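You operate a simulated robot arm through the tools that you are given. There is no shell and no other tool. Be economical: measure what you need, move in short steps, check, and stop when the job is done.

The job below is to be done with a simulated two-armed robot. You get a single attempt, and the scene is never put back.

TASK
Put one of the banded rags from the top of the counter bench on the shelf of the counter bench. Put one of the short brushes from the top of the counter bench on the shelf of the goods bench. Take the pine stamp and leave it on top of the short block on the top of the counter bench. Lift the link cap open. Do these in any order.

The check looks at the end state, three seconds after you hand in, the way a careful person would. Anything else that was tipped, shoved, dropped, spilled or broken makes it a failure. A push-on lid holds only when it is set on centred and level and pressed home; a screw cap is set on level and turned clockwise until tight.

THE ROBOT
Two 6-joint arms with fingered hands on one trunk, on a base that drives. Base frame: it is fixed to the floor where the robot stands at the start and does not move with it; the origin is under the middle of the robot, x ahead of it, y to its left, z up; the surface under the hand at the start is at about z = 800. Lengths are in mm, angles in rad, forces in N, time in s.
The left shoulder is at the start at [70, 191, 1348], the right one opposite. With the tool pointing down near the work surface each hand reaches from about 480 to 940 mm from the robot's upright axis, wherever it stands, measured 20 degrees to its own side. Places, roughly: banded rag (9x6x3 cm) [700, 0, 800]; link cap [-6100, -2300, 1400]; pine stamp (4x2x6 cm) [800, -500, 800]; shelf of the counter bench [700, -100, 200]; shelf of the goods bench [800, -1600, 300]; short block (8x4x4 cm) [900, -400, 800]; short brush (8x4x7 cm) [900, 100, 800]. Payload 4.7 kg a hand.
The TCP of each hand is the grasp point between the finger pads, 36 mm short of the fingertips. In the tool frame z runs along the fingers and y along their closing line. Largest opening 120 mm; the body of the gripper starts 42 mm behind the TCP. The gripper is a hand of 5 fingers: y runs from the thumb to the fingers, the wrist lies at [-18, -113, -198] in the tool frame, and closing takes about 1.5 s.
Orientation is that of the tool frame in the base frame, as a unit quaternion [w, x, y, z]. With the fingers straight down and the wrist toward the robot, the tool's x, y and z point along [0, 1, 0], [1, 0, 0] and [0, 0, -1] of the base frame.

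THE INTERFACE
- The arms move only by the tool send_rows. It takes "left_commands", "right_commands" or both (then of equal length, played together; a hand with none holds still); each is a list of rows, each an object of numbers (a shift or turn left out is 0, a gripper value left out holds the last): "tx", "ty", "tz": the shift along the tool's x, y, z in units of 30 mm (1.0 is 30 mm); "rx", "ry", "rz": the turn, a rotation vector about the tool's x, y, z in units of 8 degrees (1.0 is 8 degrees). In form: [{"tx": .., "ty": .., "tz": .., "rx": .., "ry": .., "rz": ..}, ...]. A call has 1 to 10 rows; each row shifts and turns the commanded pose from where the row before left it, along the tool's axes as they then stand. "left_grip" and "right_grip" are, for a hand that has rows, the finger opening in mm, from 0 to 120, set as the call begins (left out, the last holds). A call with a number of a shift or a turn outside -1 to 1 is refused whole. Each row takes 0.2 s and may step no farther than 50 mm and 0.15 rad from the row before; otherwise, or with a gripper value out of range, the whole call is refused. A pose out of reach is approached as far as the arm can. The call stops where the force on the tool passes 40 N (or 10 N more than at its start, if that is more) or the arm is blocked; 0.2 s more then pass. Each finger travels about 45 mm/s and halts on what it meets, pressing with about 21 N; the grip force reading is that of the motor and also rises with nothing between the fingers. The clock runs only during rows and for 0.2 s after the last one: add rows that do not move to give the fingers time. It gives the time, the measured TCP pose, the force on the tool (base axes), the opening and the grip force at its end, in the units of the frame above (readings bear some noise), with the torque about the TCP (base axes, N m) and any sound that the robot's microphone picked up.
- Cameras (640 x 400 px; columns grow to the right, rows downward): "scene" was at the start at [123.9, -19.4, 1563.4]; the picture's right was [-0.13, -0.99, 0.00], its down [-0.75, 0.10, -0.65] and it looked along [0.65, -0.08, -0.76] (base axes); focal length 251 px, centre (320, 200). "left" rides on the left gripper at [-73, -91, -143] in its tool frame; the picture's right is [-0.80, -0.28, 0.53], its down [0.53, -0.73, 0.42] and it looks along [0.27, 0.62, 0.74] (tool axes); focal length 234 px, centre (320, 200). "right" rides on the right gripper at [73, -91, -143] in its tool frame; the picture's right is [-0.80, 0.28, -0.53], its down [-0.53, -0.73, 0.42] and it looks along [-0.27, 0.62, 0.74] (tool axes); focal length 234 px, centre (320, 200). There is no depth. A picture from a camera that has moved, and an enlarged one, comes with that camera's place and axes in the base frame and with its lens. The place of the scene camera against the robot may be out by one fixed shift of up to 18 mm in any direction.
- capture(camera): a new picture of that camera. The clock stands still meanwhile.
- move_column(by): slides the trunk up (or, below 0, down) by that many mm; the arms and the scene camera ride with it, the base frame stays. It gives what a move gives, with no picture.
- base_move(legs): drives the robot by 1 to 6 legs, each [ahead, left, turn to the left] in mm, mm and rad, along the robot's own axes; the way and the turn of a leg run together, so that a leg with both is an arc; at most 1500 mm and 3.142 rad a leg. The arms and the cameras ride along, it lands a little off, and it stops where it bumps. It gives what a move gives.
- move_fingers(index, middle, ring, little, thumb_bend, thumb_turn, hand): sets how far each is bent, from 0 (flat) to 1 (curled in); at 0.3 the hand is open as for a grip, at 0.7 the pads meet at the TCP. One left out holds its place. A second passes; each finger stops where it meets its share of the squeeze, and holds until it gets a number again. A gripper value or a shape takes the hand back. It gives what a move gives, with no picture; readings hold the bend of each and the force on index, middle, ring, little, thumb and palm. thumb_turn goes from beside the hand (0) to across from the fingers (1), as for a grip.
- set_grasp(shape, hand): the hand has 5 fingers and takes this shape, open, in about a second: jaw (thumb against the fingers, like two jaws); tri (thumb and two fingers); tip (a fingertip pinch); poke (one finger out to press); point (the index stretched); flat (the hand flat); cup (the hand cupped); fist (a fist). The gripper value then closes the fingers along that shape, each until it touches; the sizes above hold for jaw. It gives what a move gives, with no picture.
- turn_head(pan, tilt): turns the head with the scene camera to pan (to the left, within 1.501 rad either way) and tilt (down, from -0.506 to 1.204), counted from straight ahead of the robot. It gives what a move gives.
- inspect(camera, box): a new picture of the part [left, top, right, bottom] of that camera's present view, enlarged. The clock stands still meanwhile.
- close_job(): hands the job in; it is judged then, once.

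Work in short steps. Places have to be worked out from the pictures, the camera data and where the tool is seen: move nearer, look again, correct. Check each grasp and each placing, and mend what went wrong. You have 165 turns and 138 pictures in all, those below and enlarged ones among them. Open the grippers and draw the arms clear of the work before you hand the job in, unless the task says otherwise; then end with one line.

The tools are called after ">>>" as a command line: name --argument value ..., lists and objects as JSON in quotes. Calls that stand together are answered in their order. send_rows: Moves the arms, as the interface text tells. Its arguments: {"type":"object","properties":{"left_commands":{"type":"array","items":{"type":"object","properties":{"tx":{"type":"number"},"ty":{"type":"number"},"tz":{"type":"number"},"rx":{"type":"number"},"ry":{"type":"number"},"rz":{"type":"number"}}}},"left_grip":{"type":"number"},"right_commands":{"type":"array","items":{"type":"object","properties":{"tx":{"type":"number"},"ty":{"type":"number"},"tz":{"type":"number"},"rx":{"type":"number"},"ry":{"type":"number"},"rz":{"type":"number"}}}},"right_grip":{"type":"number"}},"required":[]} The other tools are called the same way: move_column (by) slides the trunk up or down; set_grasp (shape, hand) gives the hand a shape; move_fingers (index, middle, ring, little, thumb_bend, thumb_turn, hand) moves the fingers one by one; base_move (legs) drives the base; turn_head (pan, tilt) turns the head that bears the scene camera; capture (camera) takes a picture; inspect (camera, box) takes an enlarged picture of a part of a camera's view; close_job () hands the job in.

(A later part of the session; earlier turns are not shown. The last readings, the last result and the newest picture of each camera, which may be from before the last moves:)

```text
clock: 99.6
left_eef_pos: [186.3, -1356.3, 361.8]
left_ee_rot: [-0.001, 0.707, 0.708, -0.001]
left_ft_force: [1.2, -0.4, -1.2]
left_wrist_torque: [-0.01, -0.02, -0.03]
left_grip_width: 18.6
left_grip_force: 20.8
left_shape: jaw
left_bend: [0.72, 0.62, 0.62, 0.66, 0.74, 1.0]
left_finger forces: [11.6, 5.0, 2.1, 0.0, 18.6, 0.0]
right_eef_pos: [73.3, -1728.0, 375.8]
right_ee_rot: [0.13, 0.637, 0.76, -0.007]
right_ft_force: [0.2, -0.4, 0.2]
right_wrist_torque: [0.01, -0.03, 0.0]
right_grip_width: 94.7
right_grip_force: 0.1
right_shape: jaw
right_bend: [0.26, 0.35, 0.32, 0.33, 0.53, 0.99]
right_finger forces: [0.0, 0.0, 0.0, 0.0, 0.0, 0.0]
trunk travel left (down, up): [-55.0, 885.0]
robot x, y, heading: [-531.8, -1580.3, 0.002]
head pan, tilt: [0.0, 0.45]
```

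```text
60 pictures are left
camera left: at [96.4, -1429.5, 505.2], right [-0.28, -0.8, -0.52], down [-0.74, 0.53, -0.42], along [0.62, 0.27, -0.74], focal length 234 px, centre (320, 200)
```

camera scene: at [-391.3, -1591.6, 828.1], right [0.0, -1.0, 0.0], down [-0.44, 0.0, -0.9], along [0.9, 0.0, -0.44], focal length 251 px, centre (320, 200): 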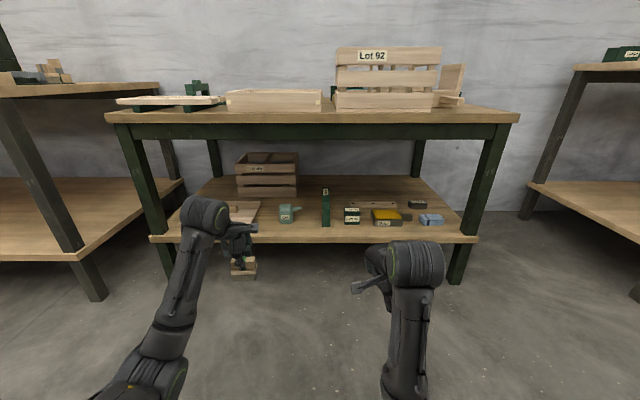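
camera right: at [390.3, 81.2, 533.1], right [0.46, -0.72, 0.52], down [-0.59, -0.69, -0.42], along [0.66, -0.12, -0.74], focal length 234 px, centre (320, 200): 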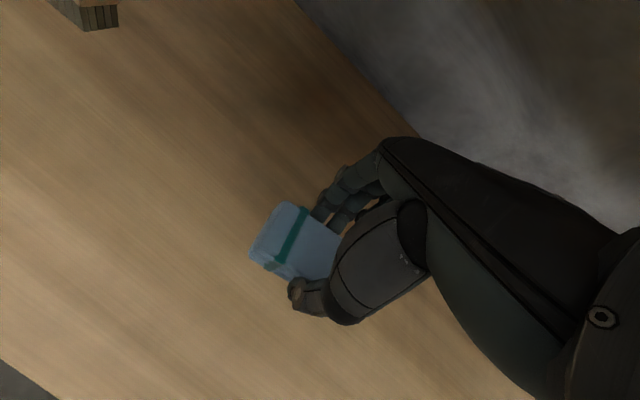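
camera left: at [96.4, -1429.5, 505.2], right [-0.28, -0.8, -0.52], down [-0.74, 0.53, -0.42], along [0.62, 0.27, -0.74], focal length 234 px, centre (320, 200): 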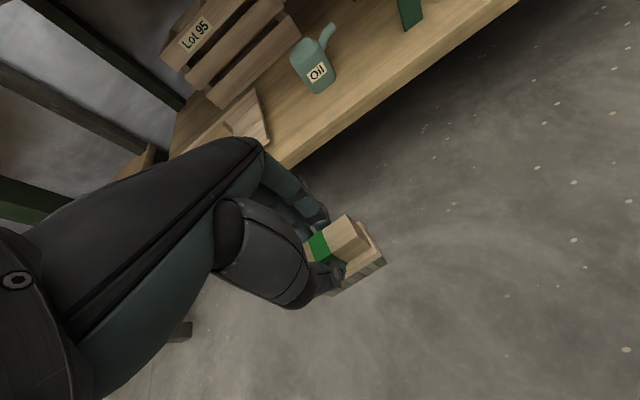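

I zoom in on the shelf between board, oil can and green tool.

>>> inspect --camera "scene" --box '[225, 170, 385, 270]'

>>> inspect --camera "left" --box '[160, 0, 440, 175]'

```text
4.00 times, centred on (305, 220) of scene
camera zoom: at [-391.3, -1591.6, 828.1], right [0.0, -1.0, 0.0], down [-0.44, 0.0, -0.9], along [0.9, 0.0, -0.44], focal length 1003 px, centre (380, 120)
```

zoom: 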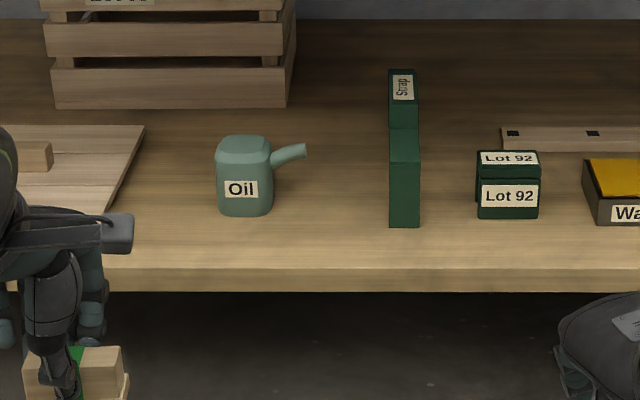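

```text
2.29 times, centred on (300, 88) of left
camera zoom: at [96.4, -1429.5, 505.2], right [-0.28, -0.8, -0.52], down [-0.74, 0.53, -0.42], along [0.62, 0.27, -0.74], focal length 535 px, centre (366, 457)
```

zoom: 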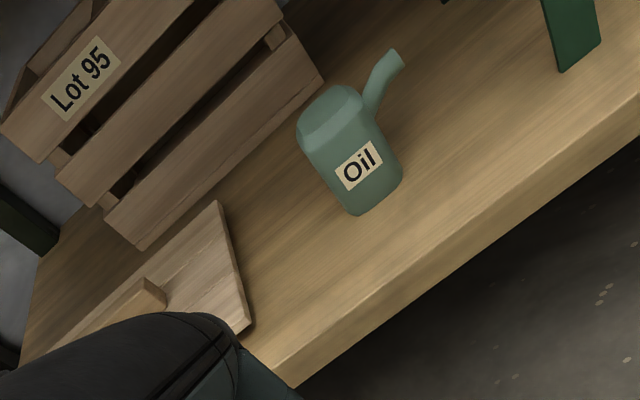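

The strip in front of the shelf between board (right edge y≈-1311) and oil can (left edge y≈-1419, front x≈536) is free; shelf z≈264. I raise 12 mm for clearance and drive in to put the brush at about (470, -1365).

>>> move_column --by 12

>>> base_move --legs '[[140, -5, 0], [110, -4, 0]]'

>>> capture --camera "left"

>>> capture --camera "scene"

```text
clock: 100.2
left_eef_pos: [187.7, -1357.3, 377.7]
left_ee_rot: [-0.001, 0.706, 0.708, -0.001]
left_ft_force: [0.5, 0.6, -0.7]
left_wrist_torque: [-0.01, 0.01, 0.0]
left_grip_width: 18.8
left_grip_force: 20.9
left_shape: jaw
left_bend: [0.72, 0.62, 0.62, 0.66, 0.74, 1.0]
left_finger forces: [11.5, 5.0, 2.1, 0.0, 18.6, 0.0]
right_eef_pos: [73.4, -1727.6, 388.9]
right_ee_rot: [0.132, 0.637, 0.759, -0.006]
right_ft_force: [-0.2, -1.1, 0.1]
right_wrist_torque: [0.04, 0.01, -0.01]
right_grip_width: 95.3
right_grip_force: 0.1
right_shape: jaw
right_bend: [0.26, 0.35, 0.32, 0.33, 0.53, 0.99]
right_finger forces: [0.0, 0.1, 0.0, 0.0, 0.0, 0.0]
trunk travel left (down, up): [-67.0, 873.0]
robot x, y, heading: [-536.7, -1586.9, 0.007]
head pan, tilt: [0.0, 0.45]
```

```text
clock: 102.3
left_eef_pos: [435.0, -1363.3, 375.8]
left_ee_rot: [-0.001, 0.706, 0.709, 0.0]
left_ft_force: [-0.3, -1.0, -1.6]
left_wrist_torque: [-0.02, -0.04, -0.04]
left_grip_width: 18.3
left_grip_force: 21.0
left_shape: jaw
left_bend: [0.72, 0.62, 0.62, 0.66, 0.74, 1.0]
left_finger forces: [11.6, 4.9, 2.1, 0.0, 18.7, 0.0]
right_eef_pos: [322.8, -1735.9, 389.9]
right_ee_rot: [0.132, 0.637, 0.76, -0.007]
right_ft_force: [-0.5, -1.3, -0.3]
right_wrist_torque: [0.01, 0.01, 0.02]
right_grip_width: 94.9
right_grip_force: 0.1
right_shape: jaw
right_bend: [0.26, 0.35, 0.32, 0.33, 0.53, 0.99]
right_finger forces: [0.1, 0.0, 0.0, 0.0, 0.1, 0.0]
trunk travel left (down, up): [-67.0, 873.0]
robot x, y, heading: [-286.7, -1591.4, 0.008]
head pan, tilt: [0.0, 0.45]
```

```text
57 pictures are left
camera left: at [343.8, -1437.2, 519.0], right [-0.28, -0.8, -0.52], down [-0.73, 0.53, -0.42], along [0.62, 0.27, -0.74], focal length 234 px, centre (320, 200)
```

left: 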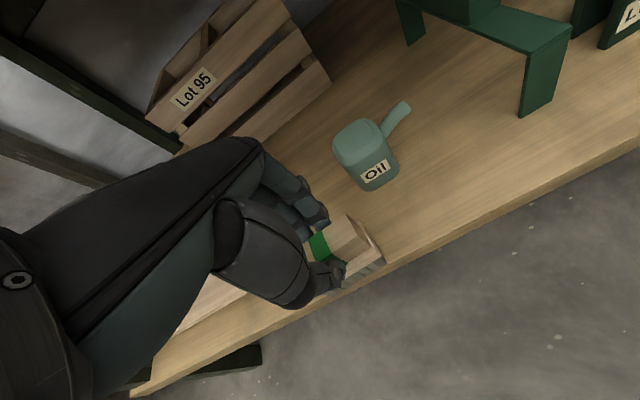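

```text
56 pictures are left
camera scene: at [-144.7, -1599.3, 840.6], right [0.0, -1.0, 0.0], down [-0.44, 0.0, -0.9], along [0.9, 0.0, -0.44], focal length 251 px, centre (320, 200)
```

scene: 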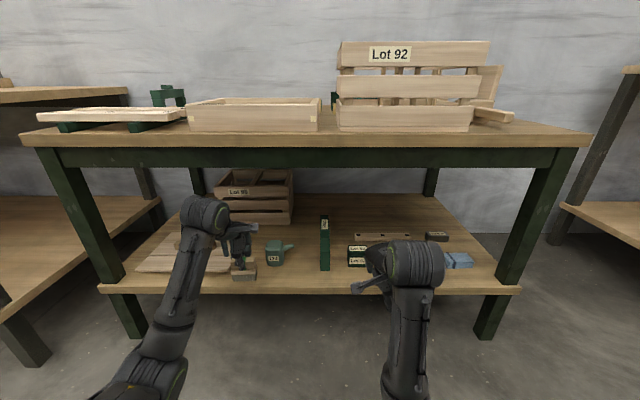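

Clear around: can front x≈520, board right edge y≈-1299. I extend the left arm 35 mm and lower toward the shelf.

>>> send_rows --left_commands '[{"ty": 0.6}, {"ty": 0.57}, {"tz": 0.4}, {}]'

>>> inspect --camera "left" --box '[240, 140, 440, 320]'

>>> inspect --camera "scene" --box '[180, 200, 340, 300]'

```text
clock: 103.3
left_eef_pos: [470.2, -1363.8, 363.0]
left_ee_rot: [0.0, 0.706, 0.709, -0.001]
left_ft_force: [0.0, -0.2, -0.4]
left_wrist_torque: [-0.01, 0.01, 0.0]
left_grip_width: 18.8
left_grip_force: 21.1
left_shape: jaw
left_bend: [0.72, 0.62, 0.62, 0.66, 0.74, 1.0]
left_finger forces: [11.5, 5.0, 2.0, 0.1, 18.5, 0.1]
right_eef_pos: [322.5, -1735.4, 390.2]
right_ee_rot: [0.132, 0.637, 0.759, -0.007]
right_ft_force: [0.5, 0.9, 0.0]
right_wrist_torque: [0.0, -0.01, 0.01]
right_grip_width: 94.7
right_grip_force: 0.1
right_shape: jaw
right_bend: [0.26, 0.35, 0.32, 0.33, 0.53, 0.99]
right_finger forces: [0.1, 0.0, 0.0, 0.0, 0.0, 0.0]
trunk travel left (down, up): [-67.0, 873.0]
robot x, y, heading: [-284.7, -1589.0, 0.004]
head pan, tilt: [0.0, 0.45]
```

```text
2.22 times, centred on (340, 230) of left
camera zoom: at [378.6, -1436.6, 506.7], right [-0.28, -0.8, -0.52], down [-0.73, 0.53, -0.42], along [0.62, 0.27, -0.74], focal length 520 px, centre (276, 133)
```

zoom: 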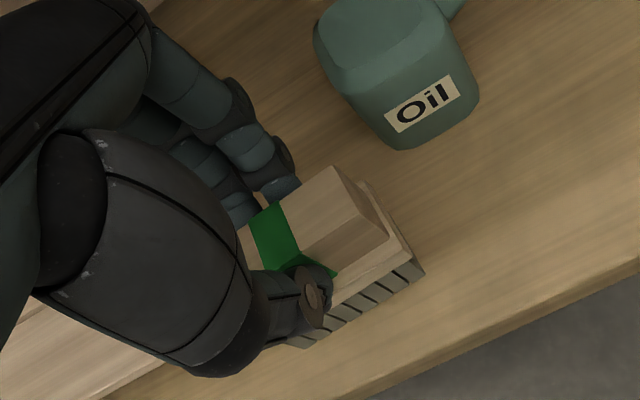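

```text
4.00 times, centred on (260, 250) of scene
camera zoom: at [-144.8, -1599.2, 840.6], right [0.0, -1.0, 0.0], down [-0.44, 0.0, -0.9], along [0.9, 0.0, -0.44], focal length 1003 px, centre (560, 0)
```

zoom: 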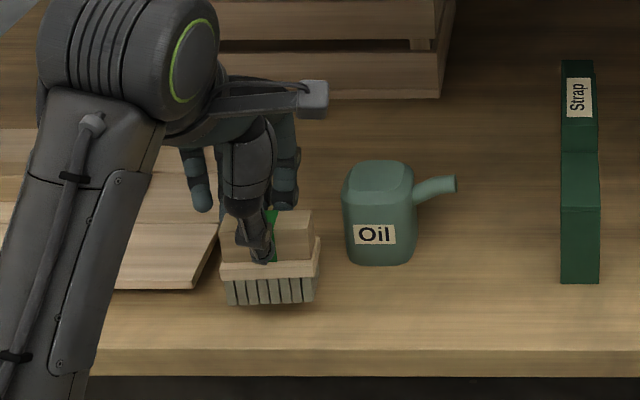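

Good gap on both sides. I lower in small steps to contact.

>>> send_rows --left_commands '[{"tz": 0.25}, {"tz": 0.1}, {}]'

>>> send_rows --left_commands '[{"tz": 0.1}, {"tz": 0.07}, {}]'

```text
clock: 104.2
left_eef_pos: [469.3, -1365.3, 353.9]
left_ee_rot: [0.0, 0.706, 0.708, -0.001]
left_ft_force: [1.2, 0.5, -1.3]
left_wrist_torque: [-0.02, 0.0, 0.0]
left_grip_width: 18.8
left_grip_force: 20.7
left_shape: jaw
left_bend: [0.72, 0.62, 0.62, 0.66, 0.74, 1.0]
left_finger forces: [11.5, 5.0, 2.0, 0.0, 18.6, 0.1]
right_eef_pos: [323.3, -1735.4, 390.3]
right_ee_rot: [0.132, 0.637, 0.76, -0.006]
right_ft_force: [-0.1, -0.4, 0.2]
right_wrist_torque: [0.0, 0.01, -0.02]
right_grip_width: 95.0
right_grip_force: 0.0
right_shape: jaw
right_bend: [0.26, 0.35, 0.32, 0.33, 0.53, 0.99]
right_finger forces: [0.1, 0.0, 0.1, 0.1, 0.1, 0.0]
trunk travel left (down, up): [-67.0, 873.0]
robot x, y, heading: [-287.3, -1592.1, -0.002]
head pan, tilt: [0.0, 0.45]
```

```text
clock: 105.0
left_eef_pos: [470.8, -1365.1, 349.0]
left_ee_rot: [-0.001, 0.707, 0.707, 0.0]
left_ft_force: [0.4, -0.1, -0.6]
left_wrist_torque: [0.0, -0.01, -0.03]
left_grip_width: 18.6
left_grip_force: 21.0
left_shape: jaw
left_bend: [0.72, 0.62, 0.62, 0.66, 0.74, 1.0]
left_finger forces: [11.5, 5.0, 2.2, 0.1, 18.6, 0.1]
right_eef_pos: [322.8, -1734.3, 390.4]
right_ee_rot: [0.132, 0.637, 0.76, -0.007]
right_ft_force: [1.0, 0.2, 0.0]
right_wrist_torque: [-0.01, 0.0, -0.03]
right_grip_width: 95.1
right_grip_force: 0.1
right_shape: jaw
right_bend: [0.26, 0.35, 0.32, 0.33, 0.53, 0.99]
right_finger forces: [0.1, 0.0, 0.0, 0.1, 0.0, 0.0]
trunk travel left (down, up): [-67.0, 873.0]
robot x, y, heading: [-285.3, -1592.9, 0.007]
head pan, tilt: [0.0, 0.45]
```

No contact yet at 349; continue.

>>> send_rows --left_commands '[{"tz": 0.1}, {"tz": 0.07}, {}]'

>>> send_rows --left_commands '[{"tz": 0.1}, {}]'

>>> send_rows --left_commands '[{"tz": 0.08}, {}]'

```text
clock: 105.8
left_eef_pos: [469.2, -1364.1, 343.7]
left_ee_rot: [-0.001, 0.706, 0.708, -0.001]
left_ft_force: [-0.7, -0.5, -1.0]
left_wrist_torque: [-0.02, 0.05, -0.01]
left_grip_width: 18.7
left_grip_force: 21.2
left_shape: jaw
left_bend: [0.72, 0.62, 0.62, 0.66, 0.74, 1.0]
left_finger forces: [11.5, 5.1, 2.0, 0.0, 18.6, 0.0]
right_eef_pos: [322.0, -1734.5, 390.9]
right_ee_rot: [0.133, 0.637, 0.759, -0.007]
right_ft_force: [0.5, 1.0, 0.0]
right_wrist_torque: [0.01, 0.0, -0.01]
right_grip_width: 94.7
right_grip_force: 0.1
right_shape: jaw
right_bend: [0.26, 0.35, 0.32, 0.33, 0.53, 0.99]
right_finger forces: [0.1, 0.1, 0.0, 0.0, 0.0, 0.0]
trunk travel left (down, up): [-67.0, 873.0]
robot x, y, heading: [-284.2, -1586.6, 0.003]
head pan, tilt: [0.0, 0.45]
```

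```text
clock: 106.3
left_eef_pos: [469.2, -1364.5, 339.6]
left_ee_rot: [0.0, 0.706, 0.709, -0.002]
left_ft_force: [-0.6, -0.1, -0.5]
left_wrist_torque: [0.0, 0.0, 0.0]
left_grip_width: 18.6
left_grip_force: 21.1
left_shape: jaw
left_bend: [0.72, 0.62, 0.62, 0.66, 0.74, 1.0]
left_finger forces: [11.5, 5.1, 2.1, 0.0, 18.6, 0.0]
right_eef_pos: [322.6, -1735.0, 391.8]
right_ee_rot: [0.132, 0.637, 0.759, -0.006]
right_ft_force: [0.3, -0.8, -0.5]
right_wrist_torque: [0.02, -0.01, 0.01]
right_grip_width: 95.0
right_grip_force: 0.1
right_shape: jaw
right_bend: [0.26, 0.35, 0.32, 0.33, 0.53, 0.99]
right_finger forces: [0.0, 0.1, 0.1, 0.0, 0.1, 0.0]
trunk travel left (down, up): [-67.0, 873.0]
robot x, y, heading: [-283.3, -1587.6, 0.009]
head pan, tilt: [0.0, 0.45]
```

```text
clock: 107.0
left_eef_pos: [469.2, -1364.1, 339.1]
left_ee_rot: [0.0, 0.707, 0.707, 0.0]
left_ft_force: [-0.3, 0.2, 2.2]
left_wrist_torque: [0.02, -0.02, -0.03]
left_grip_width: 19.1
left_grip_force: 20.7
left_shape: jaw
left_bend: [0.72, 0.62, 0.62, 0.66, 0.74, 1.0]
left_finger forces: [11.5, 4.9, 2.1, 0.1, 19.4, 0.1]
right_eef_pos: [321.5, -1735.0, 390.8]
right_ee_rot: [0.132, 0.636, 0.76, -0.008]
right_ft_force: [-0.9, 0.1, -0.2]
right_wrist_torque: [0.0, 0.0, -0.01]
right_grip_width: 95.1
right_grip_force: 0.0
right_shape: jaw
right_bend: [0.26, 0.35, 0.32, 0.33, 0.53, 0.99]
right_finger forces: [0.0, 0.0, 0.0, 0.1, 0.1, 0.0]
trunk travel left (down, up): [-67.0, 873.0]
robot x, y, heading: [-282.5, -1586.4, 0.002]
head pan, tilt: [0.0, 0.45]
```

Light contact at 339. One more millimetre, then I open to 50 mm.

>>> send_rows --left_commands '[{"tz": 0.03}, {}]'

>>> send_rows --left_commands '[{}, {}, {}, {}]' --left_grip 52

>>> inspect --camera "left" --box '[240, 140, 440, 320]'

>>> inspect --camera "scene" --box '[180, 200, 340, 300]'

```text
clock: 107.5
left_eef_pos: [469.8, -1363.8, 338.7]
left_ee_rot: [0.0, 0.707, 0.708, 0.0]
left_ft_force: [-2.5, 1.4, 9.3]
left_wrist_torque: [0.03, 0.07, -0.01]
left_grip_width: 18.8
left_grip_force: 20.7
left_shape: jaw
left_bend: [0.73, 0.62, 0.63, 0.66, 0.74, 1.0]
left_finger forces: [11.4, 5.2, 2.2, 0.0, 21.6, 0.0]
right_eef_pos: [321.4, -1735.5, 390.8]
right_ee_rot: [0.133, 0.637, 0.759, -0.006]
right_ft_force: [0.1, 0.0, 0.3]
right_wrist_torque: [-0.01, -0.01, 0.01]
right_grip_width: 95.2
right_grip_force: 0.0
right_shape: jaw
right_bend: [0.26, 0.35, 0.32, 0.33, 0.53, 0.99]
right_finger forces: [0.0, 0.0, 0.0, 0.0, 0.0, 0.1]
trunk travel left (down, up): [-67.0, 873.0]
robot x, y, heading: [-285.0, -1589.8, 0.002]
head pan, tilt: [0.0, 0.45]
```

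```text
clock: 108.5
left_eef_pos: [469.8, -1364.4, 338.1]
left_ee_rot: [-0.001, 0.706, 0.708, 0.0]
left_ft_force: [0.6, 0.3, 0.2]
left_wrist_torque: [-0.01, -0.04, -0.02]
left_grip_width: 51.8
left_grip_force: 0.1
left_shape: jaw
left_bend: [0.74, 0.48, 0.45, 0.43, 0.72, 1.0]
left_finger forces: [0.0, 0.0, 0.0, 0.0, 0.0, 0.0]
right_eef_pos: [321.6, -1735.9, 390.7]
right_ee_rot: [0.131, 0.637, 0.76, -0.006]
right_ft_force: [0.2, -0.2, 0.1]
right_wrist_torque: [0.03, -0.03, 0.0]
right_grip_width: 94.9
right_grip_force: 0.0
right_shape: jaw
right_bend: [0.26, 0.35, 0.32, 0.33, 0.53, 0.99]
right_finger forces: [0.0, 0.0, 0.0, 0.1, 0.1, 0.0]
trunk travel left (down, up): [-67.0, 873.0]
robot x, y, heading: [-278.2, -1590.1, 0.003]
head pan, tilt: [0.0, 0.45]
```

```text
2.22 times, centred on (340, 230) of left
camera zoom: at [379.0, -1436.9, 480.4], right [-0.28, -0.8, -0.52], down [-0.73, 0.53, -0.42], along [0.62, 0.27, -0.74], focal length 520 px, centre (276, 133)
```

zoom: 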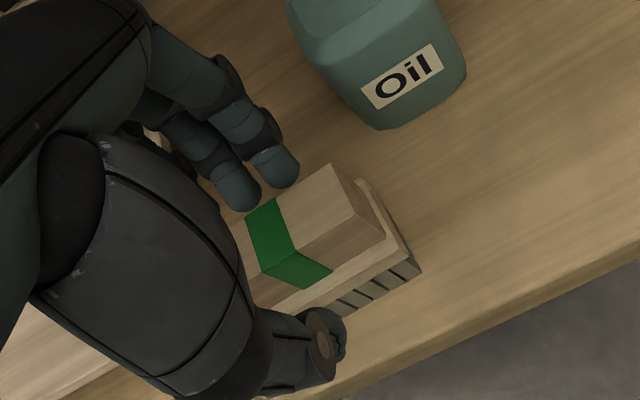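

```text
4.00 times, centred on (260, 250) of scene
camera zoom: at [-145.0, -1599.3, 840.7], right [0.0, -1.0, 0.0], down [-0.44, 0.0, -0.9], along [0.9, 0.0, -0.44], focal length 1003 px, centre (560, 0)
```

zoom: 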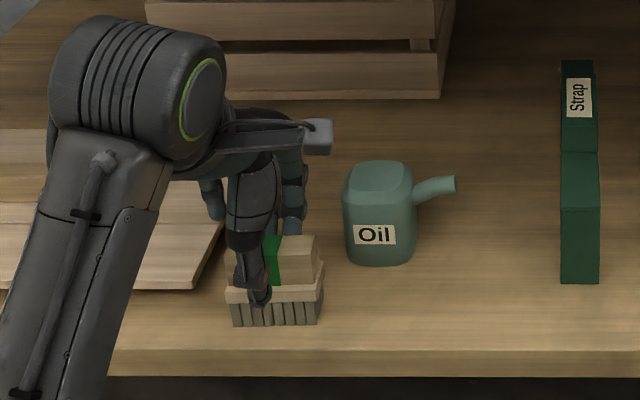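

Brush stands free. I open slightly more and lift the hand straight up a bit.

>>> send_rows --left_commands '[{}, {}, {"tz": -0.3}, {"tz": -0.5}, {"tz": -0.5}]' --left_grip 64

>>> inspect --camera "scene" --box '[180, 200, 340, 300]'

```text
clock: 109.8
left_eef_pos: [469.7, -1364.9, 375.6]
left_ee_rot: [-0.002, 0.706, 0.708, -0.001]
left_ft_force: [0.5, -0.3, 0.2]
left_wrist_torque: [0.01, 0.03, -0.03]
left_grip_width: 63.6
left_grip_force: 0.1
left_shape: jaw
left_bend: [0.74, 0.44, 0.41, 0.4, 0.69, 1.0]
left_finger forces: [0.0, 0.0, 0.1, 0.0, 0.0, 0.0]
right_eef_pos: [322.6, -1735.8, 391.5]
right_ee_rot: [0.132, 0.637, 0.759, -0.007]
right_ft_force: [-0.1, -0.2, 0.1]
right_wrist_torque: [0.02, 0.04, -0.03]
right_grip_width: 94.8
right_grip_force: 0.0
right_shape: jaw
right_bend: [0.26, 0.35, 0.32, 0.33, 0.53, 0.99]
right_finger forces: [0.0, 0.0, 0.0, 0.1, 0.0, 0.0]
trunk travel left (down, up): [-67.0, 873.0]
robot x, y, heading: [-282.6, -1587.9, -0.0]
head pan, tilt: [0.0, 0.45]
```

```text
4.00 times, centred on (260, 250) of scene
camera zoom: at [-145.0, -1599.3, 840.7], right [0.0, -1.0, 0.0], down [-0.44, 0.0, -0.9], along [0.9, 0.0, -0.44], focal length 1003 px, centre (560, 0)
```

zoom: 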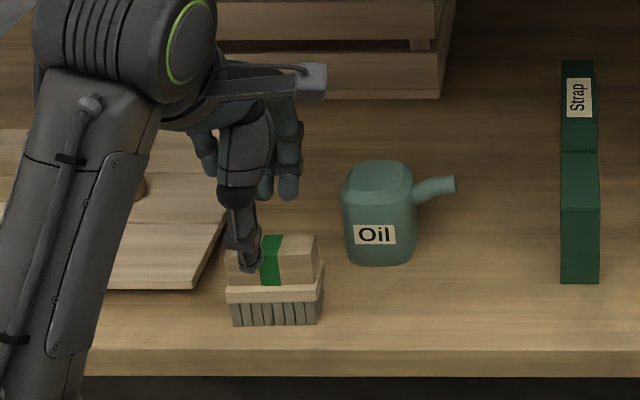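

Fingers are only just above the brush top; I lift 25 mm more before backing out.

>>> send_rows --left_commands '[{"tz": -0.4}, {"tz": -0.4}, {}]'

>>> base_move --legs '[[-300, 0, 0]]'

>>> capture --camera "scene"

```text
clock: 110.5
left_eef_pos: [469.3, -1363.5, 400.1]
left_ee_rot: [-0.001, 0.705, 0.709, 0.0]
left_ft_force: [-0.8, -0.2, 0.0]
left_wrist_torque: [0.02, 0.01, 0.0]
left_grip_width: 63.6
left_grip_force: 0.0
left_shape: jaw
left_bend: [0.74, 0.44, 0.41, 0.4, 0.69, 1.0]
left_finger forces: [0.0, 0.0, 0.1, 0.1, 0.0, 0.1]
right_eef_pos: [321.4, -1734.7, 389.3]
right_ee_rot: [0.132, 0.637, 0.759, -0.006]
right_ft_force: [0.1, 0.3, -0.1]
right_wrist_torque: [0.01, 0.02, 0.01]
right_grip_width: 94.7
right_grip_force: 0.0
right_shape: jaw
right_bend: [0.26, 0.35, 0.32, 0.33, 0.53, 0.99]
right_finger forces: [0.0, 0.0, 0.1, 0.0, 0.1, 0.0]
trunk travel left (down, up): [-67.0, 873.0]
robot x, y, heading: [-282.8, -1587.7, 0.001]
head pan, tilt: [0.0, 0.45]
```

```text
clock: 112.6
left_eef_pos: [169.9, -1368.7, 400.2]
left_ee_rot: [0.0, 0.707, 0.707, -0.001]
left_ft_force: [0.5, 0.4, -0.3]
left_wrist_torque: [-0.03, 0.01, -0.01]
left_grip_width: 63.3
left_grip_force: 0.0
left_shape: jaw
left_bend: [0.74, 0.44, 0.41, 0.4, 0.69, 1.0]
left_finger forces: [0.0, 0.0, 0.0, 0.1, 0.0, 0.1]
right_eef_pos: [21.6, -1737.2, 390.7]
right_ee_rot: [0.132, 0.638, 0.758, -0.007]
right_ft_force: [-0.2, -0.1, -0.2]
right_wrist_torque: [0.01, 0.01, 0.0]
right_grip_width: 95.0
right_grip_force: 0.3
right_shape: jaw
right_bend: [0.26, 0.35, 0.32, 0.33, 0.53, 0.99]
right_finger forces: [0.0, 0.0, 0.1, 0.0, 0.0, 0.0]
trunk travel left (down, up): [-67.0, 873.0]
robot x, y, heading: [-584.4, -1592.2, -0.001]
head pan, tilt: [0.0, 0.45]
```

```text
50 pictures are left
camera scene: at [-445.6, -1600.5, 840.7], right [0.0, -1.0, 0.0], down [-0.44, 0.0, -0.9], along [0.9, 0.0, -0.44], focal length 251 px, centre (320, 200)
```

scene: 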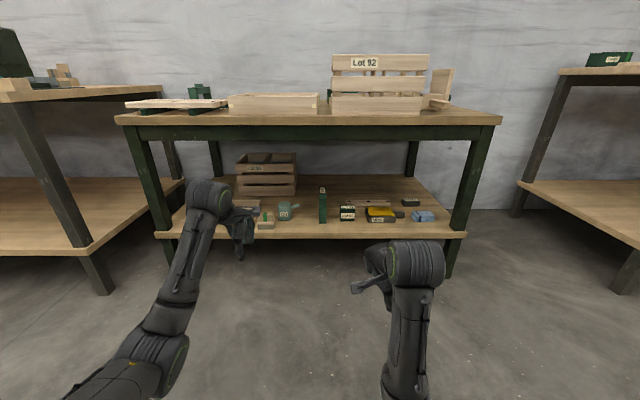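

Brush done. I raise the trunk, back away and turn around to look toward the link cap.

>>> move_column --by 400

>>> move_column --by 358

>>> base_move --legs '[[-100, 0, 0], [0, 0, 3.1]]'

>>> turn_head --pan 0.0 --tilt 0.3

>>> capture --camera "scene"

```text
clock: 116.4
left_eef_pos: [169.9, -1368.2, 801.0]
left_ee_rot: [-0.001, 0.708, 0.707, 0.0]
left_ft_force: [-0.5, -0.6, -0.1]
left_wrist_torque: [0.0, -0.02, -0.04]
left_grip_width: 63.7
left_grip_force: 0.1
left_shape: jaw
left_bend: [0.74, 0.44, 0.41, 0.4, 0.69, 1.0]
left_finger forces: [0.0, 0.0, 0.0, 0.0, 0.0, 0.1]
right_eef_pos: [19.4, -1738.3, 791.4]
right_ee_rot: [0.132, 0.638, 0.759, -0.006]
right_ft_force: [0.0, -0.6, 0.1]
right_wrist_torque: [-0.02, 0.01, -0.03]
right_grip_width: 94.9
right_grip_force: 0.0
right_shape: jaw
right_bend: [0.26, 0.35, 0.32, 0.33, 0.53, 0.99]
right_finger forces: [0.1, 0.0, 0.1, 0.0, 0.0, 0.1]
trunk travel left (down, up): [-467.0, 473.0]
robot x, y, heading: [-583.8, -1593.0, 0.001]
head pan, tilt: [0.0, 0.45]
```

```text
clock: 119.9
left_eef_pos: [170.8, -1367.8, 1159.8]
left_ee_rot: [0.0, 0.708, 0.707, 0.0]
left_ft_force: [0.6, -0.4, 0.7]
left_wrist_torque: [-0.01, 0.03, -0.01]
left_grip_width: 63.5
left_grip_force: 0.0
left_shape: jaw
left_bend: [0.74, 0.44, 0.41, 0.4, 0.69, 1.0]
left_finger forces: [0.0, 0.0, 0.0, 0.1, 0.0, 0.0]
right_eef_pos: [21.4, -1738.1, 1148.4]
right_ee_rot: [0.132, 0.638, 0.758, -0.006]
right_ft_force: [-0.3, -0.3, 0.1]
right_wrist_torque: [0.01, 0.01, 0.01]
right_grip_width: 95.0
right_grip_force: 0.0
right_shape: jaw
right_bend: [0.26, 0.35, 0.32, 0.33, 0.53, 0.99]
right_finger forces: [0.1, 0.1, 0.0, 0.0, 0.0, 0.1]
trunk travel left (down, up): [-825.0, 115.0]
robot x, y, heading: [-588.2, -1591.3, -0.004]
head pan, tilt: [0.0, 0.45]
```

```text
clock: 120.9
left_eef_pos: [124.9, -1367.1, 1163.3]
left_ee_rot: [0.002, 0.708, 0.706, 0.001]
left_ft_force: [-1.5, -0.1, 1.6]
left_wrist_torque: [-0.01, -0.11, -0.06]
left_grip_width: 63.5
left_grip_force: 0.0
left_shape: jaw
left_bend: [0.74, 0.44, 0.41, 0.4, 0.69, 1.0]
left_finger forces: [0.0, 0.0, 0.1, 0.0, 0.0, 0.0]
right_eef_pos: [-23.7, -1737.6, 1151.7]
right_ee_rot: [0.135, 0.639, 0.758, -0.005]
right_ft_force: [-1.4, 0.7, 0.9]
right_wrist_torque: [0.01, -0.04, 0.01]
right_grip_width: 94.9
right_grip_force: 0.1
right_shape: jaw
right_bend: [0.26, 0.35, 0.32, 0.33, 0.53, 0.99]
right_finger forces: [0.1, 0.1, 0.0, 0.0, 0.0, 0.1]
trunk travel left (down, up): [-825.0, 115.0]
robot x, y, heading: [-622.4, -1591.5, -0.004]
head pan, tilt: [0.0, 0.45]
stopped in leg 1: the robot was blocked; the commanded pose is now the measured one
```

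```text
clock: 121.6
left_eef_pos: [130.9, -1367.8, 1159.0]
left_ee_rot: [0.0, 0.707, 0.707, -0.001]
left_ft_force: [0.3, 0.3, -0.7]
left_wrist_torque: [0.04, -0.01, -0.01]
left_grip_width: 63.8
left_grip_force: 0.0
left_shape: jaw
left_bend: [0.74, 0.44, 0.41, 0.4, 0.69, 1.0]
left_finger forces: [0.0, 0.1, 0.0, 0.0, 0.0, 0.0]
right_eef_pos: [-18.8, -1738.5, 1149.0]
right_ee_rot: [0.132, 0.638, 0.759, -0.006]
right_ft_force: [1.0, -0.2, 0.3]
right_wrist_torque: [0.01, -0.04, -0.04]
right_grip_width: 95.1
right_grip_force: 0.0
right_shape: jaw
right_bend: [0.26, 0.35, 0.32, 0.33, 0.53, 0.99]
right_finger forces: [0.1, 0.1, 0.0, 0.0, 0.0, 0.0]
trunk travel left (down, up): [-825.0, 115.0]
robot x, y, heading: [-621.5, -1590.5, 0.003]
head pan, tilt: [0.0, 0.3]
```

```text
49 pictures are left
camera scene: at [-483.1, -1600.4, 1612.8], right [0.0, -1.0, 0.0], down [-0.3, 0.0, -0.96], along [0.96, 0.0, -0.3], focal length 251 px, centre (320, 200)
```

scene: 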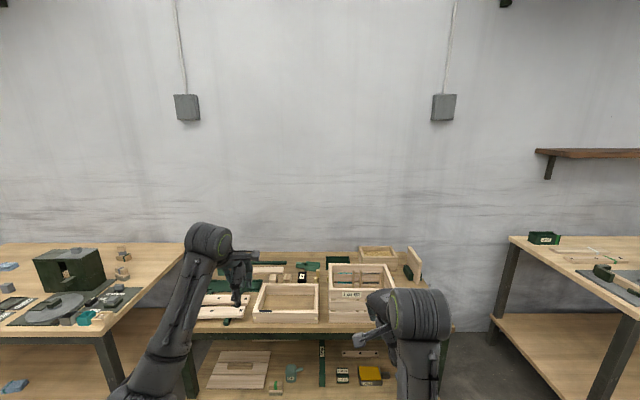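

Something behind blocked the base. I look over both shoulders.

>>> turn_head --pan 1.5 --tilt 0.5

>>> capture --camera "scene"

>>> turn_head --pan -1.5 --tilt 0.5

>>> capture --camera "scene"

```text
clock: 123.2
left_eef_pos: [131.4, -1366.5, 1159.1]
left_ee_rot: [0.0, 0.708, 0.707, -0.001]
left_ft_force: [0.0, 1.5, -0.6]
left_wrist_torque: [-0.01, 0.02, 0.03]
left_grip_width: 63.5
left_grip_force: 0.1
left_shape: jaw
left_bend: [0.74, 0.44, 0.41, 0.4, 0.69, 1.0]
left_finger forces: [0.1, 0.1, 0.0, 0.1, 0.0, 0.0]
right_eef_pos: [-17.0, -1737.4, 1149.1]
right_ee_rot: [0.132, 0.638, 0.758, -0.007]
right_ft_force: [-0.4, -0.2, -0.5]
right_wrist_torque: [0.01, 0.01, 0.0]
right_grip_width: 95.1
right_grip_force: 0.1
right_shape: jaw
right_bend: [0.26, 0.35, 0.32, 0.33, 0.53, 0.99]
right_finger forces: [0.1, 0.0, 0.0, 0.1, 0.0, 0.0]
trunk travel left (down, up): [-825.0, 115.0]
robot x, y, heading: [-619.2, -1592.8, -0.003]
head pan, tilt: [1.499, 0.499]
```

```text
48 pictures are left
camera scene: at [-568.7, -1509.5, 1594.3], right [1.0, -0.07, 0.0], down [-0.03, -0.48, -0.88], along [0.06, 0.88, -0.48], focal length 251 px, centre (320, 200)
```

scene: 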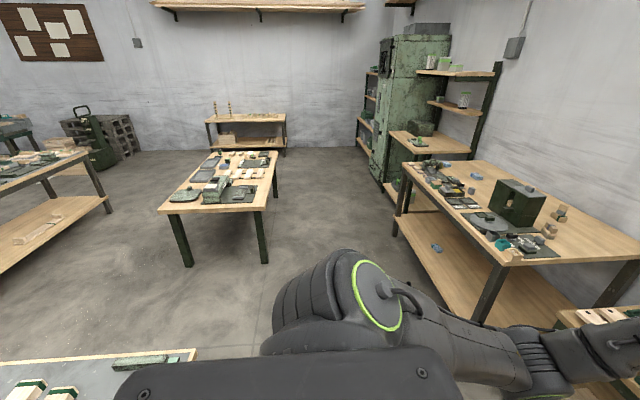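

```text
clock: 125.8
left_eef_pos: [131.5, -1367.0, 1158.6]
left_ee_rot: [-0.001, 0.708, 0.706, -0.001]
left_ft_force: [-0.2, -0.2, 0.4]
left_wrist_torque: [0.02, 0.0, -0.01]
left_grip_width: 63.5
left_grip_force: 0.0
left_shape: jaw
left_bend: [0.74, 0.44, 0.41, 0.4, 0.69, 1.0]
left_finger forces: [0.0, 0.1, 0.0, 0.0, 0.0, 0.0]
right_eef_pos: [-16.6, -1737.6, 1148.9]
right_ee_rot: [0.131, 0.638, 0.759, -0.007]
right_ft_force: [0.6, 0.6, 0.2]
right_wrist_torque: [0.0, 0.0, 0.02]
right_grip_width: 95.0
right_grip_force: 0.1
right_shape: jaw
right_bend: [0.26, 0.35, 0.32, 0.33, 0.53, 0.99]
right_finger forces: [0.0, 0.0, 0.1, 0.0, 0.0, 0.0]
trunk travel left (down, up): [-825.0, 115.0]
robot x, y, heading: [-624.5, -1591.9, 0.001]
head pan, tilt: [-1.499, 0.499]
```

```text
47 pictures are left
camera scene: at [-568.5, -1690.9, 1594.3], right [-1.0, -0.07, 0.0], down [-0.03, 0.48, -0.88], along [0.06, -0.88, -0.48], focal length 251 px, centre (320, 200)
```

scene: 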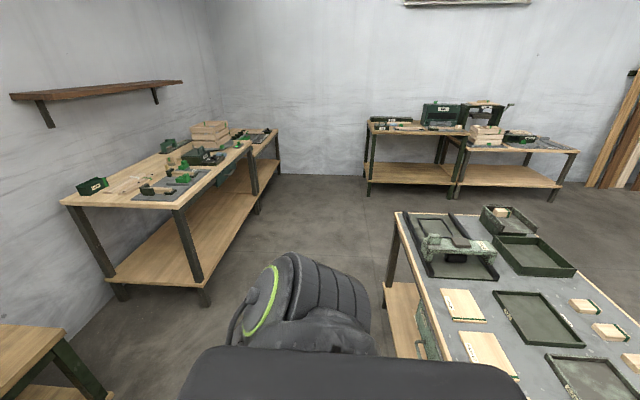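

A long bench stands behind; I judge a passage at y≈-630 between it and the middle bench. I raise the trunk, pull forward, shift left to y≈-630 and turn around there.

>>> move_column --by 100

>>> base_move --legs '[[320, 0, 0], [0, 960, 0], [0, 0, 3.14]]'

>>> turn_head --pan 0 --tilt 0.35

>>> capture --camera "scene"

```text
clock: 127.2
left_eef_pos: [131.8, -1368.3, 1258.0]
left_ee_rot: [-0.001, 0.708, 0.706, -0.001]
left_ft_force: [-0.8, 1.2, 0.3]
left_wrist_torque: [0.02, 0.02, 0.0]
left_grip_width: 63.7
left_grip_force: 0.0
left_shape: jaw
left_bend: [0.74, 0.44, 0.41, 0.4, 0.69, 1.0]
left_finger forces: [0.0, 0.0, 0.0, 0.1, 0.0, 0.0]
right_eef_pos: [-16.9, -1738.0, 1248.2]
right_ee_rot: [0.132, 0.639, 0.758, -0.007]
right_ft_force: [-0.7, -0.4, 0.2]
right_wrist_torque: [0.01, -0.01, -0.02]
right_grip_width: 95.0
right_grip_force: 0.0
right_shape: jaw
right_bend: [0.26, 0.35, 0.32, 0.33, 0.53, 0.99]
right_finger forces: [0.0, 0.1, 0.0, 0.1, 0.0, 0.1]
trunk travel left (down, up): [-925.0, 15.0]
robot x, y, heading: [-620.4, -1590.3, -0.0]
head pan, tilt: [-1.499, 0.499]
```

```text
clock: 141.5
left_eef_pos: [-1060.0, -842.4, 1257.9]
left_ee_rot: [0.001, -0.694, 0.72, -0.001]
left_ft_force: [0.8, 0.9, 1.0]
left_wrist_torque: [0.02, -0.01, 0.04]
left_grip_width: 63.5
left_grip_force: 0.0
left_shape: jaw
left_bend: [0.74, 0.44, 0.41, 0.4, 0.69, 1.0]
left_finger forces: [0.0, 0.1, 0.0, 0.1, 0.1, 0.0]
right_eef_pos: [-899.0, -476.4, 1248.7]
right_ee_rot: [-0.01, 0.748, -0.651, -0.132]
right_ft_force: [-0.3, -0.8, -0.2]
right_wrist_torque: [-0.02, 0.03, -0.03]
right_grip_width: 95.0
right_grip_force: 0.1
right_shape: jaw
right_bend: [0.26, 0.35, 0.32, 0.33, 0.53, 0.99]
right_finger forces: [0.0, 0.1, 0.0, 0.0, 0.0, 0.0]
trunk travel left (down, up): [-925.0, 15.0]
robot x, y, heading: [-297.4, -645.2, 3.109]
head pan, tilt: [-1.499, 0.499]
```

```text
clock: 143.1
left_eef_pos: [-1060.0, -842.4, 1258.8]
left_ee_rot: [0.001, -0.694, 0.72, 0.0]
left_ft_force: [-0.5, 0.6, 0.0]
left_wrist_torque: [0.0, 0.01, -0.02]
left_grip_width: 63.3
left_grip_force: 0.1
left_shape: jaw
left_bend: [0.74, 0.44, 0.41, 0.4, 0.69, 1.0]
left_finger forces: [0.0, 0.0, 0.1, 0.0, 0.1, 0.1]
right_eef_pos: [-899.4, -477.4, 1247.5]
right_ee_rot: [-0.009, 0.748, -0.651, -0.131]
right_ft_force: [-0.2, 1.0, -0.5]
right_wrist_torque: [0.01, -0.01, 0.0]
right_grip_width: 94.7
right_grip_force: 0.1
right_shape: jaw
right_bend: [0.26, 0.35, 0.32, 0.33, 0.53, 0.99]
right_finger forces: [0.1, 0.0, 0.0, 0.0, 0.1, 0.0]
trunk travel left (down, up): [-925.0, 15.0]
robot x, y, heading: [-295.8, -645.4, 3.11]
head pan, tilt: [0.0, 0.351]
```

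```text
46 pictures are left
camera scene: at [-445.7, -648.0, 1707.9], right [0.03, 1.0, 0.0], down [0.34, -0.01, -0.94], along [-0.94, 0.03, -0.34], focal length 251 px, centre (320, 200)
```

scene: 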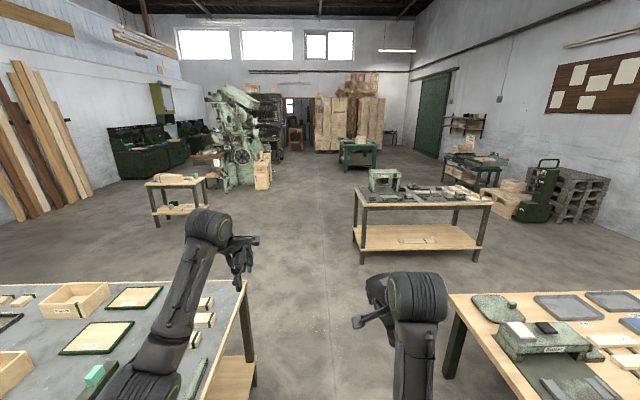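

The link cap must be on the green machine at about pixel (235, 124). I zoom in.

>>> inspect --camera "scene" --box '[190, 75, 290, 195]'

```text
3.33 times, centred on (240, 135) of scene
camera zoom: at [-445.7, -648.0, 1707.9], right [0.03, 1.0, 0.0], down [0.34, -0.01, -0.94], along [-0.94, 0.03, -0.34], focal length 836 px, centre (587, 417)
```

zoom: 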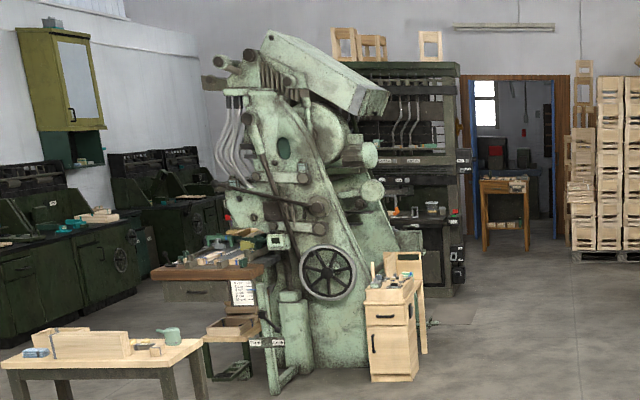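

I drive through the passage toward the machine and look again from about (-4300, -1200).

>>> base_move --legs '[[0, 0, 0.03], [1500, 0, 0], [1500, 350, 0], [900, 200, 0]]'

>>> turn_head --pan 0.3 --tilt 0.2

>>> capture --camera "scene"

```text
refused: leg 3 is longer than a leg can be; nothing moved
```

```text
clock: 143.9
left_eef_pos: [-1060.4, -843.5, 1257.3]
left_ee_rot: [0.001, -0.695, 0.719, 0.0]
left_ft_force: [0.3, -0.2, 1.0]
left_wrist_torque: [-0.04, -0.03, 0.02]
left_grip_width: 63.7
left_grip_force: 0.1
left_shape: jaw
left_bend: [0.74, 0.44, 0.41, 0.4, 0.69, 1.0]
left_finger forces: [0.0, 0.0, 0.1, 0.1, 0.0, 0.1]
right_eef_pos: [-898.7, -476.0, 1248.0]
right_ee_rot: [-0.009, 0.747, -0.651, -0.131]
right_ft_force: [-0.9, -0.8, 0.4]
right_wrist_torque: [0.0, 0.02, 0.02]
right_grip_width: 95.0
right_grip_force: 0.1
right_shape: jaw
right_bend: [0.26, 0.35, 0.32, 0.33, 0.53, 0.99]
right_finger forces: [0.0, 0.0, 0.0, 0.0, 0.0, 0.0]
trunk travel left (down, up): [-925.0, 15.0]
robot x, y, heading: [-299.5, -643.7, 3.108]
head pan, tilt: [0.3, 0.201]
```

```text
44 pictures are left
camera scene: at [-442.6, -675.7, 1721.9], right [-0.26, 0.96, 0.0], down [0.19, 0.05, -0.98], along [-0.95, -0.26, -0.2], focal length 251 px, centre (320, 200)
```

scene: 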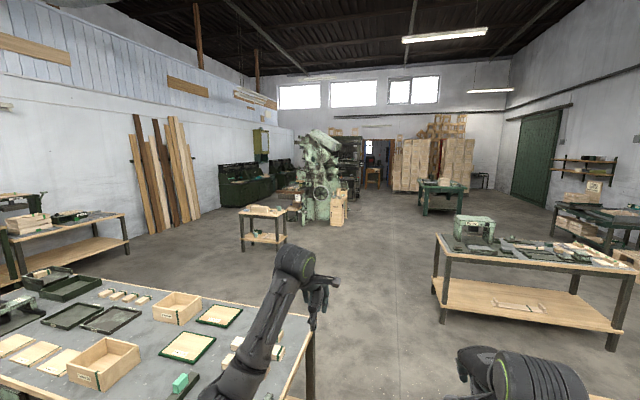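

The leg was slightly too long; I shorten it.

>>> base_move --legs '[[0, 0, 0.03], [1450, 0, 0], [1400, 350, 0], [900, 200, 0]]'

>>> turn_head --pan 0.4 --tilt 0.2

>>> capture --camera "scene"

```text
clock: 162.8
left_eef_pos: [-4853.3, -1347.0, 1260.1]
left_ee_rot: [0.0, -0.701, 0.713, 0.0]
left_ft_force: [-1.2, 0.3, -0.1]
left_wrist_torque: [0.0, 0.01, 0.01]
left_grip_width: 63.6
left_grip_force: 0.1
left_shape: jaw
left_bend: [0.74, 0.44, 0.41, 0.4, 0.69, 1.0]
left_finger forces: [0.0, 0.0, 0.0, 0.1, 0.1, 0.0]
right_eef_pos: [-4698.1, -978.8, 1248.7]
right_ee_rot: [-0.008, 0.753, -0.645, -0.132]
right_ft_force: [0.1, 0.6, 0.1]
right_wrist_torque: [-0.02, 0.01, 0.03]
right_grip_width: 94.7
right_grip_force: 0.0
right_shape: jaw
right_bend: [0.26, 0.35, 0.32, 0.33, 0.53, 0.99]
right_finger forces: [0.0, 0.1, 0.1, 0.0, 0.0, 0.1]
trunk travel left (down, up): [-925.0, 15.0]
robot x, y, heading: [-4099.1, -1134.2, 3.119]
head pan, tilt: [0.3, 0.201]
```

```text
clock: 163.5
left_eef_pos: [-4854.9, -1347.4, 1257.9]
left_ee_rot: [0.001, -0.701, 0.713, 0.0]
left_ft_force: [-0.7, -0.5, 0.6]
left_wrist_torque: [-0.01, 0.0, 0.0]
left_grip_width: 63.8
left_grip_force: 0.0
left_shape: jaw
left_bend: [0.74, 0.44, 0.41, 0.4, 0.69, 1.0]
left_finger forces: [0.0, 0.0, 0.1, 0.0, 0.0, 0.0]
right_eef_pos: [-4699.5, -978.9, 1248.0]
right_ee_rot: [-0.008, 0.753, -0.645, -0.131]
right_ft_force: [-0.3, -0.7, -0.3]
right_wrist_torque: [0.0, 0.01, 0.02]
right_grip_width: 94.9
right_grip_force: 0.0
right_shape: jaw
right_bend: [0.26, 0.35, 0.32, 0.33, 0.53, 0.99]
right_finger forces: [0.1, 0.0, 0.0, 0.0, 0.0, 0.1]
trunk travel left (down, up): [-925.0, 15.0]
robot x, y, heading: [-4094.1, -1135.8, 3.124]
head pan, tilt: [0.4, 0.201]
```

```text
43 pictures are left
camera scene: at [-4237.4, -1179.3, 1721.9], right [-0.37, 0.93, 0.0], down [0.19, 0.07, -0.98], along [-0.91, -0.37, -0.2], focal length 251 px, centre (320, 200)
```

scene: 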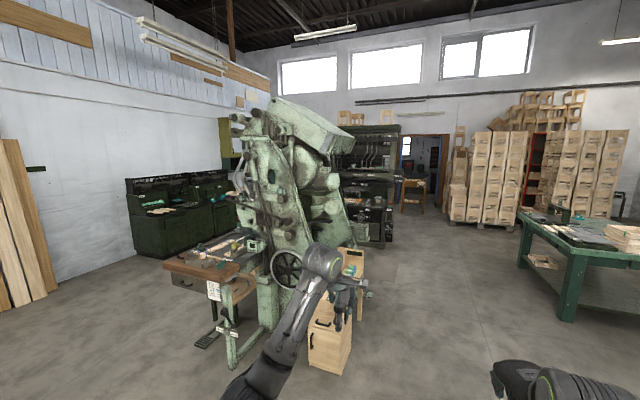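

The cap's rough spot projects to about (279, 187) on the machine. I zoom in there.

>>> inspect --camera "scene" --box '[215, 130, 345, 250]'

```text
3.33 times, centred on (280, 190) of scene
camera zoom: at [-4237.4, -1179.3, 1721.9], right [-0.37, 0.93, 0.0], down [0.19, 0.07, -0.98], along [-0.91, -0.37, -0.2], focal length 836 px, centre (453, 233)
```

zoom: 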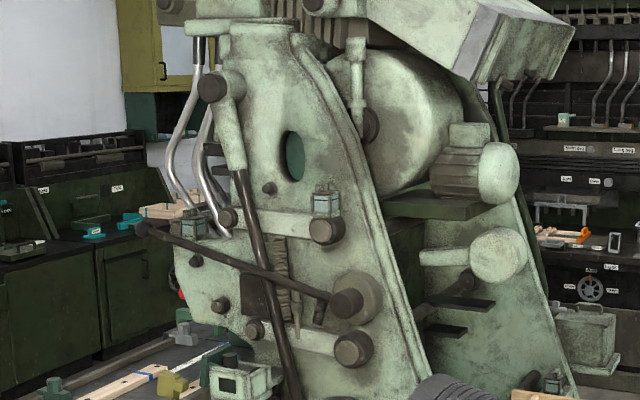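

The little capped cup at the right end of the upper link (zoom 325, 203) matches y≈-2295, z≈1370. I drive nearer, facing it, and look again.

>>> base_move --legs '[[850, 500, 0], [0, 0, 0.45]]'

>>> turn_head --pan 0.0 --tilt 0.35

>>> capture --camera "scene"

```text
clock: 170.0
left_eef_pos: [-5531.2, -2154.5, 1258.3]
left_ee_rot: [0.0, 0.845, -0.534, 0.0]
left_ft_force: [-0.1, -1.1, 0.3]
left_wrist_torque: [-0.01, 0.01, -0.01]
left_grip_width: 63.8
left_grip_force: 0.0
left_shape: jaw
left_bend: [0.74, 0.44, 0.41, 0.4, 0.69, 1.0]
left_finger forces: [0.0, 0.0, 0.0, 0.0, 0.0, 0.0]
right_eef_pos: [-5557.0, -1755.0, 1248.2]
right_ee_rot: [0.023, 0.88, -0.455, -0.131]
right_ft_force: [0.6, 0.0, 0.1]
right_wrist_torque: [0.02, 0.02, 0.01]
right_grip_width: 94.8
right_grip_force: 0.0
right_shape: jaw
right_bend: [0.26, 0.35, 0.32, 0.33, 0.53, 0.99]
right_finger forces: [0.1, 0.1, 0.0, 0.0, 0.1, 0.0]
trunk travel left (down, up): [-925.0, 15.0]
robot x, y, heading: [-4947.8, -1625.7, -2.695]
head pan, tilt: [0.4, 0.201]
```

```text
clock: 170.8
left_eef_pos: [-5531.2, -2156.0, 1257.8]
left_ee_rot: [-0.001, 0.846, -0.534, 0.0]
left_ft_force: [0.2, -0.1, 0.1]
left_wrist_torque: [0.03, 0.0, -0.01]
left_grip_width: 63.6
left_grip_force: 0.1
left_shape: jaw
left_bend: [0.74, 0.44, 0.41, 0.4, 0.69, 1.0]
left_finger forces: [0.1, 0.0, 0.0, 0.1, 0.0, 0.0]
right_eef_pos: [-5556.8, -1755.8, 1249.0]
right_ee_rot: [0.022, 0.88, -0.455, -0.131]
right_ft_force: [-0.1, -0.5, -0.3]
right_wrist_torque: [0.03, -0.01, 0.0]
right_grip_width: 95.1
right_grip_force: 0.0
right_shape: jaw
right_bend: [0.26, 0.35, 0.32, 0.33, 0.53, 0.99]
right_finger forces: [0.0, 0.0, 0.0, 0.0, 0.0, 0.0]
trunk travel left (down, up): [-925.0, 15.0]
robot x, y, heading: [-4945.1, -1627.5, -2.696]
head pan, tilt: [0.0, 0.351]
```

```text
41 pictures are left
camera scene: at [-5080.3, -1698.6, 1708.0], right [-0.43, 0.9, 0.0], down [0.31, 0.15, -0.94], along [-0.85, -0.41, -0.34], focal length 251 px, centre (320, 200)
```

scene: 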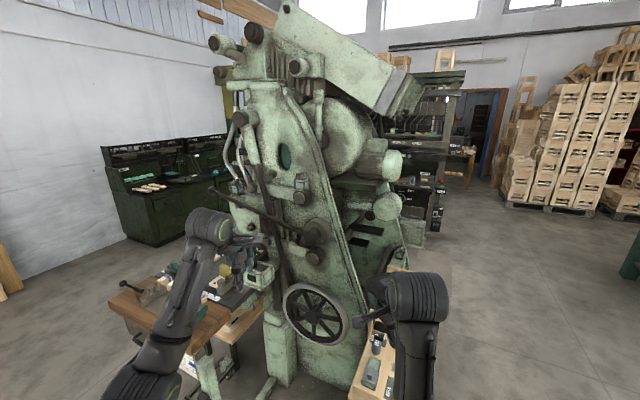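

>>> inspect --camera "scene" --box '[220, 140, 360, 270]'

>>> inspect --camera "scene" --box '[280, 165, 330, 205]'

```text
3.08 times, centred on (290, 205) of scene
camera zoom: at [-5080.3, -1698.6, 1708.0], right [-0.43, 0.9, 0.0], down [0.31, 0.15, -0.94], along [-0.85, -0.41, -0.34], focal length 772 px, centre (412, 185)
```

zoom: 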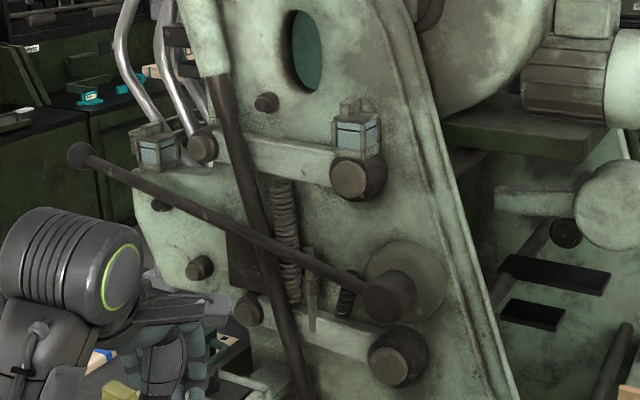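

```text
10.00 times, centred on (305, 185) of scene
camera zoom: at [-5080.3, -1698.6, 1708.0], right [-0.43, 0.9, 0.0], down [0.31, 0.15, -0.94], along [-0.85, -0.41, -0.34], focal length 2507 px, centre (470, 350)
```

zoom: 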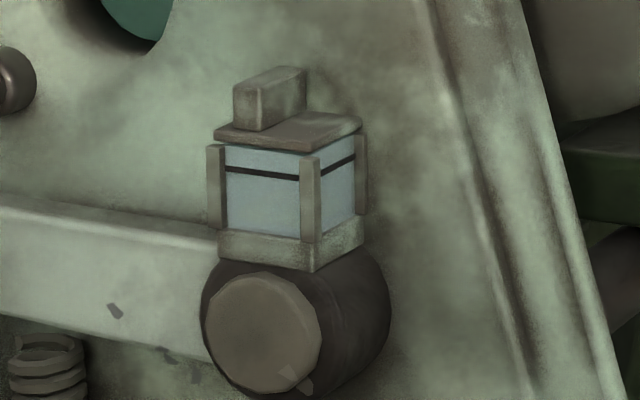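

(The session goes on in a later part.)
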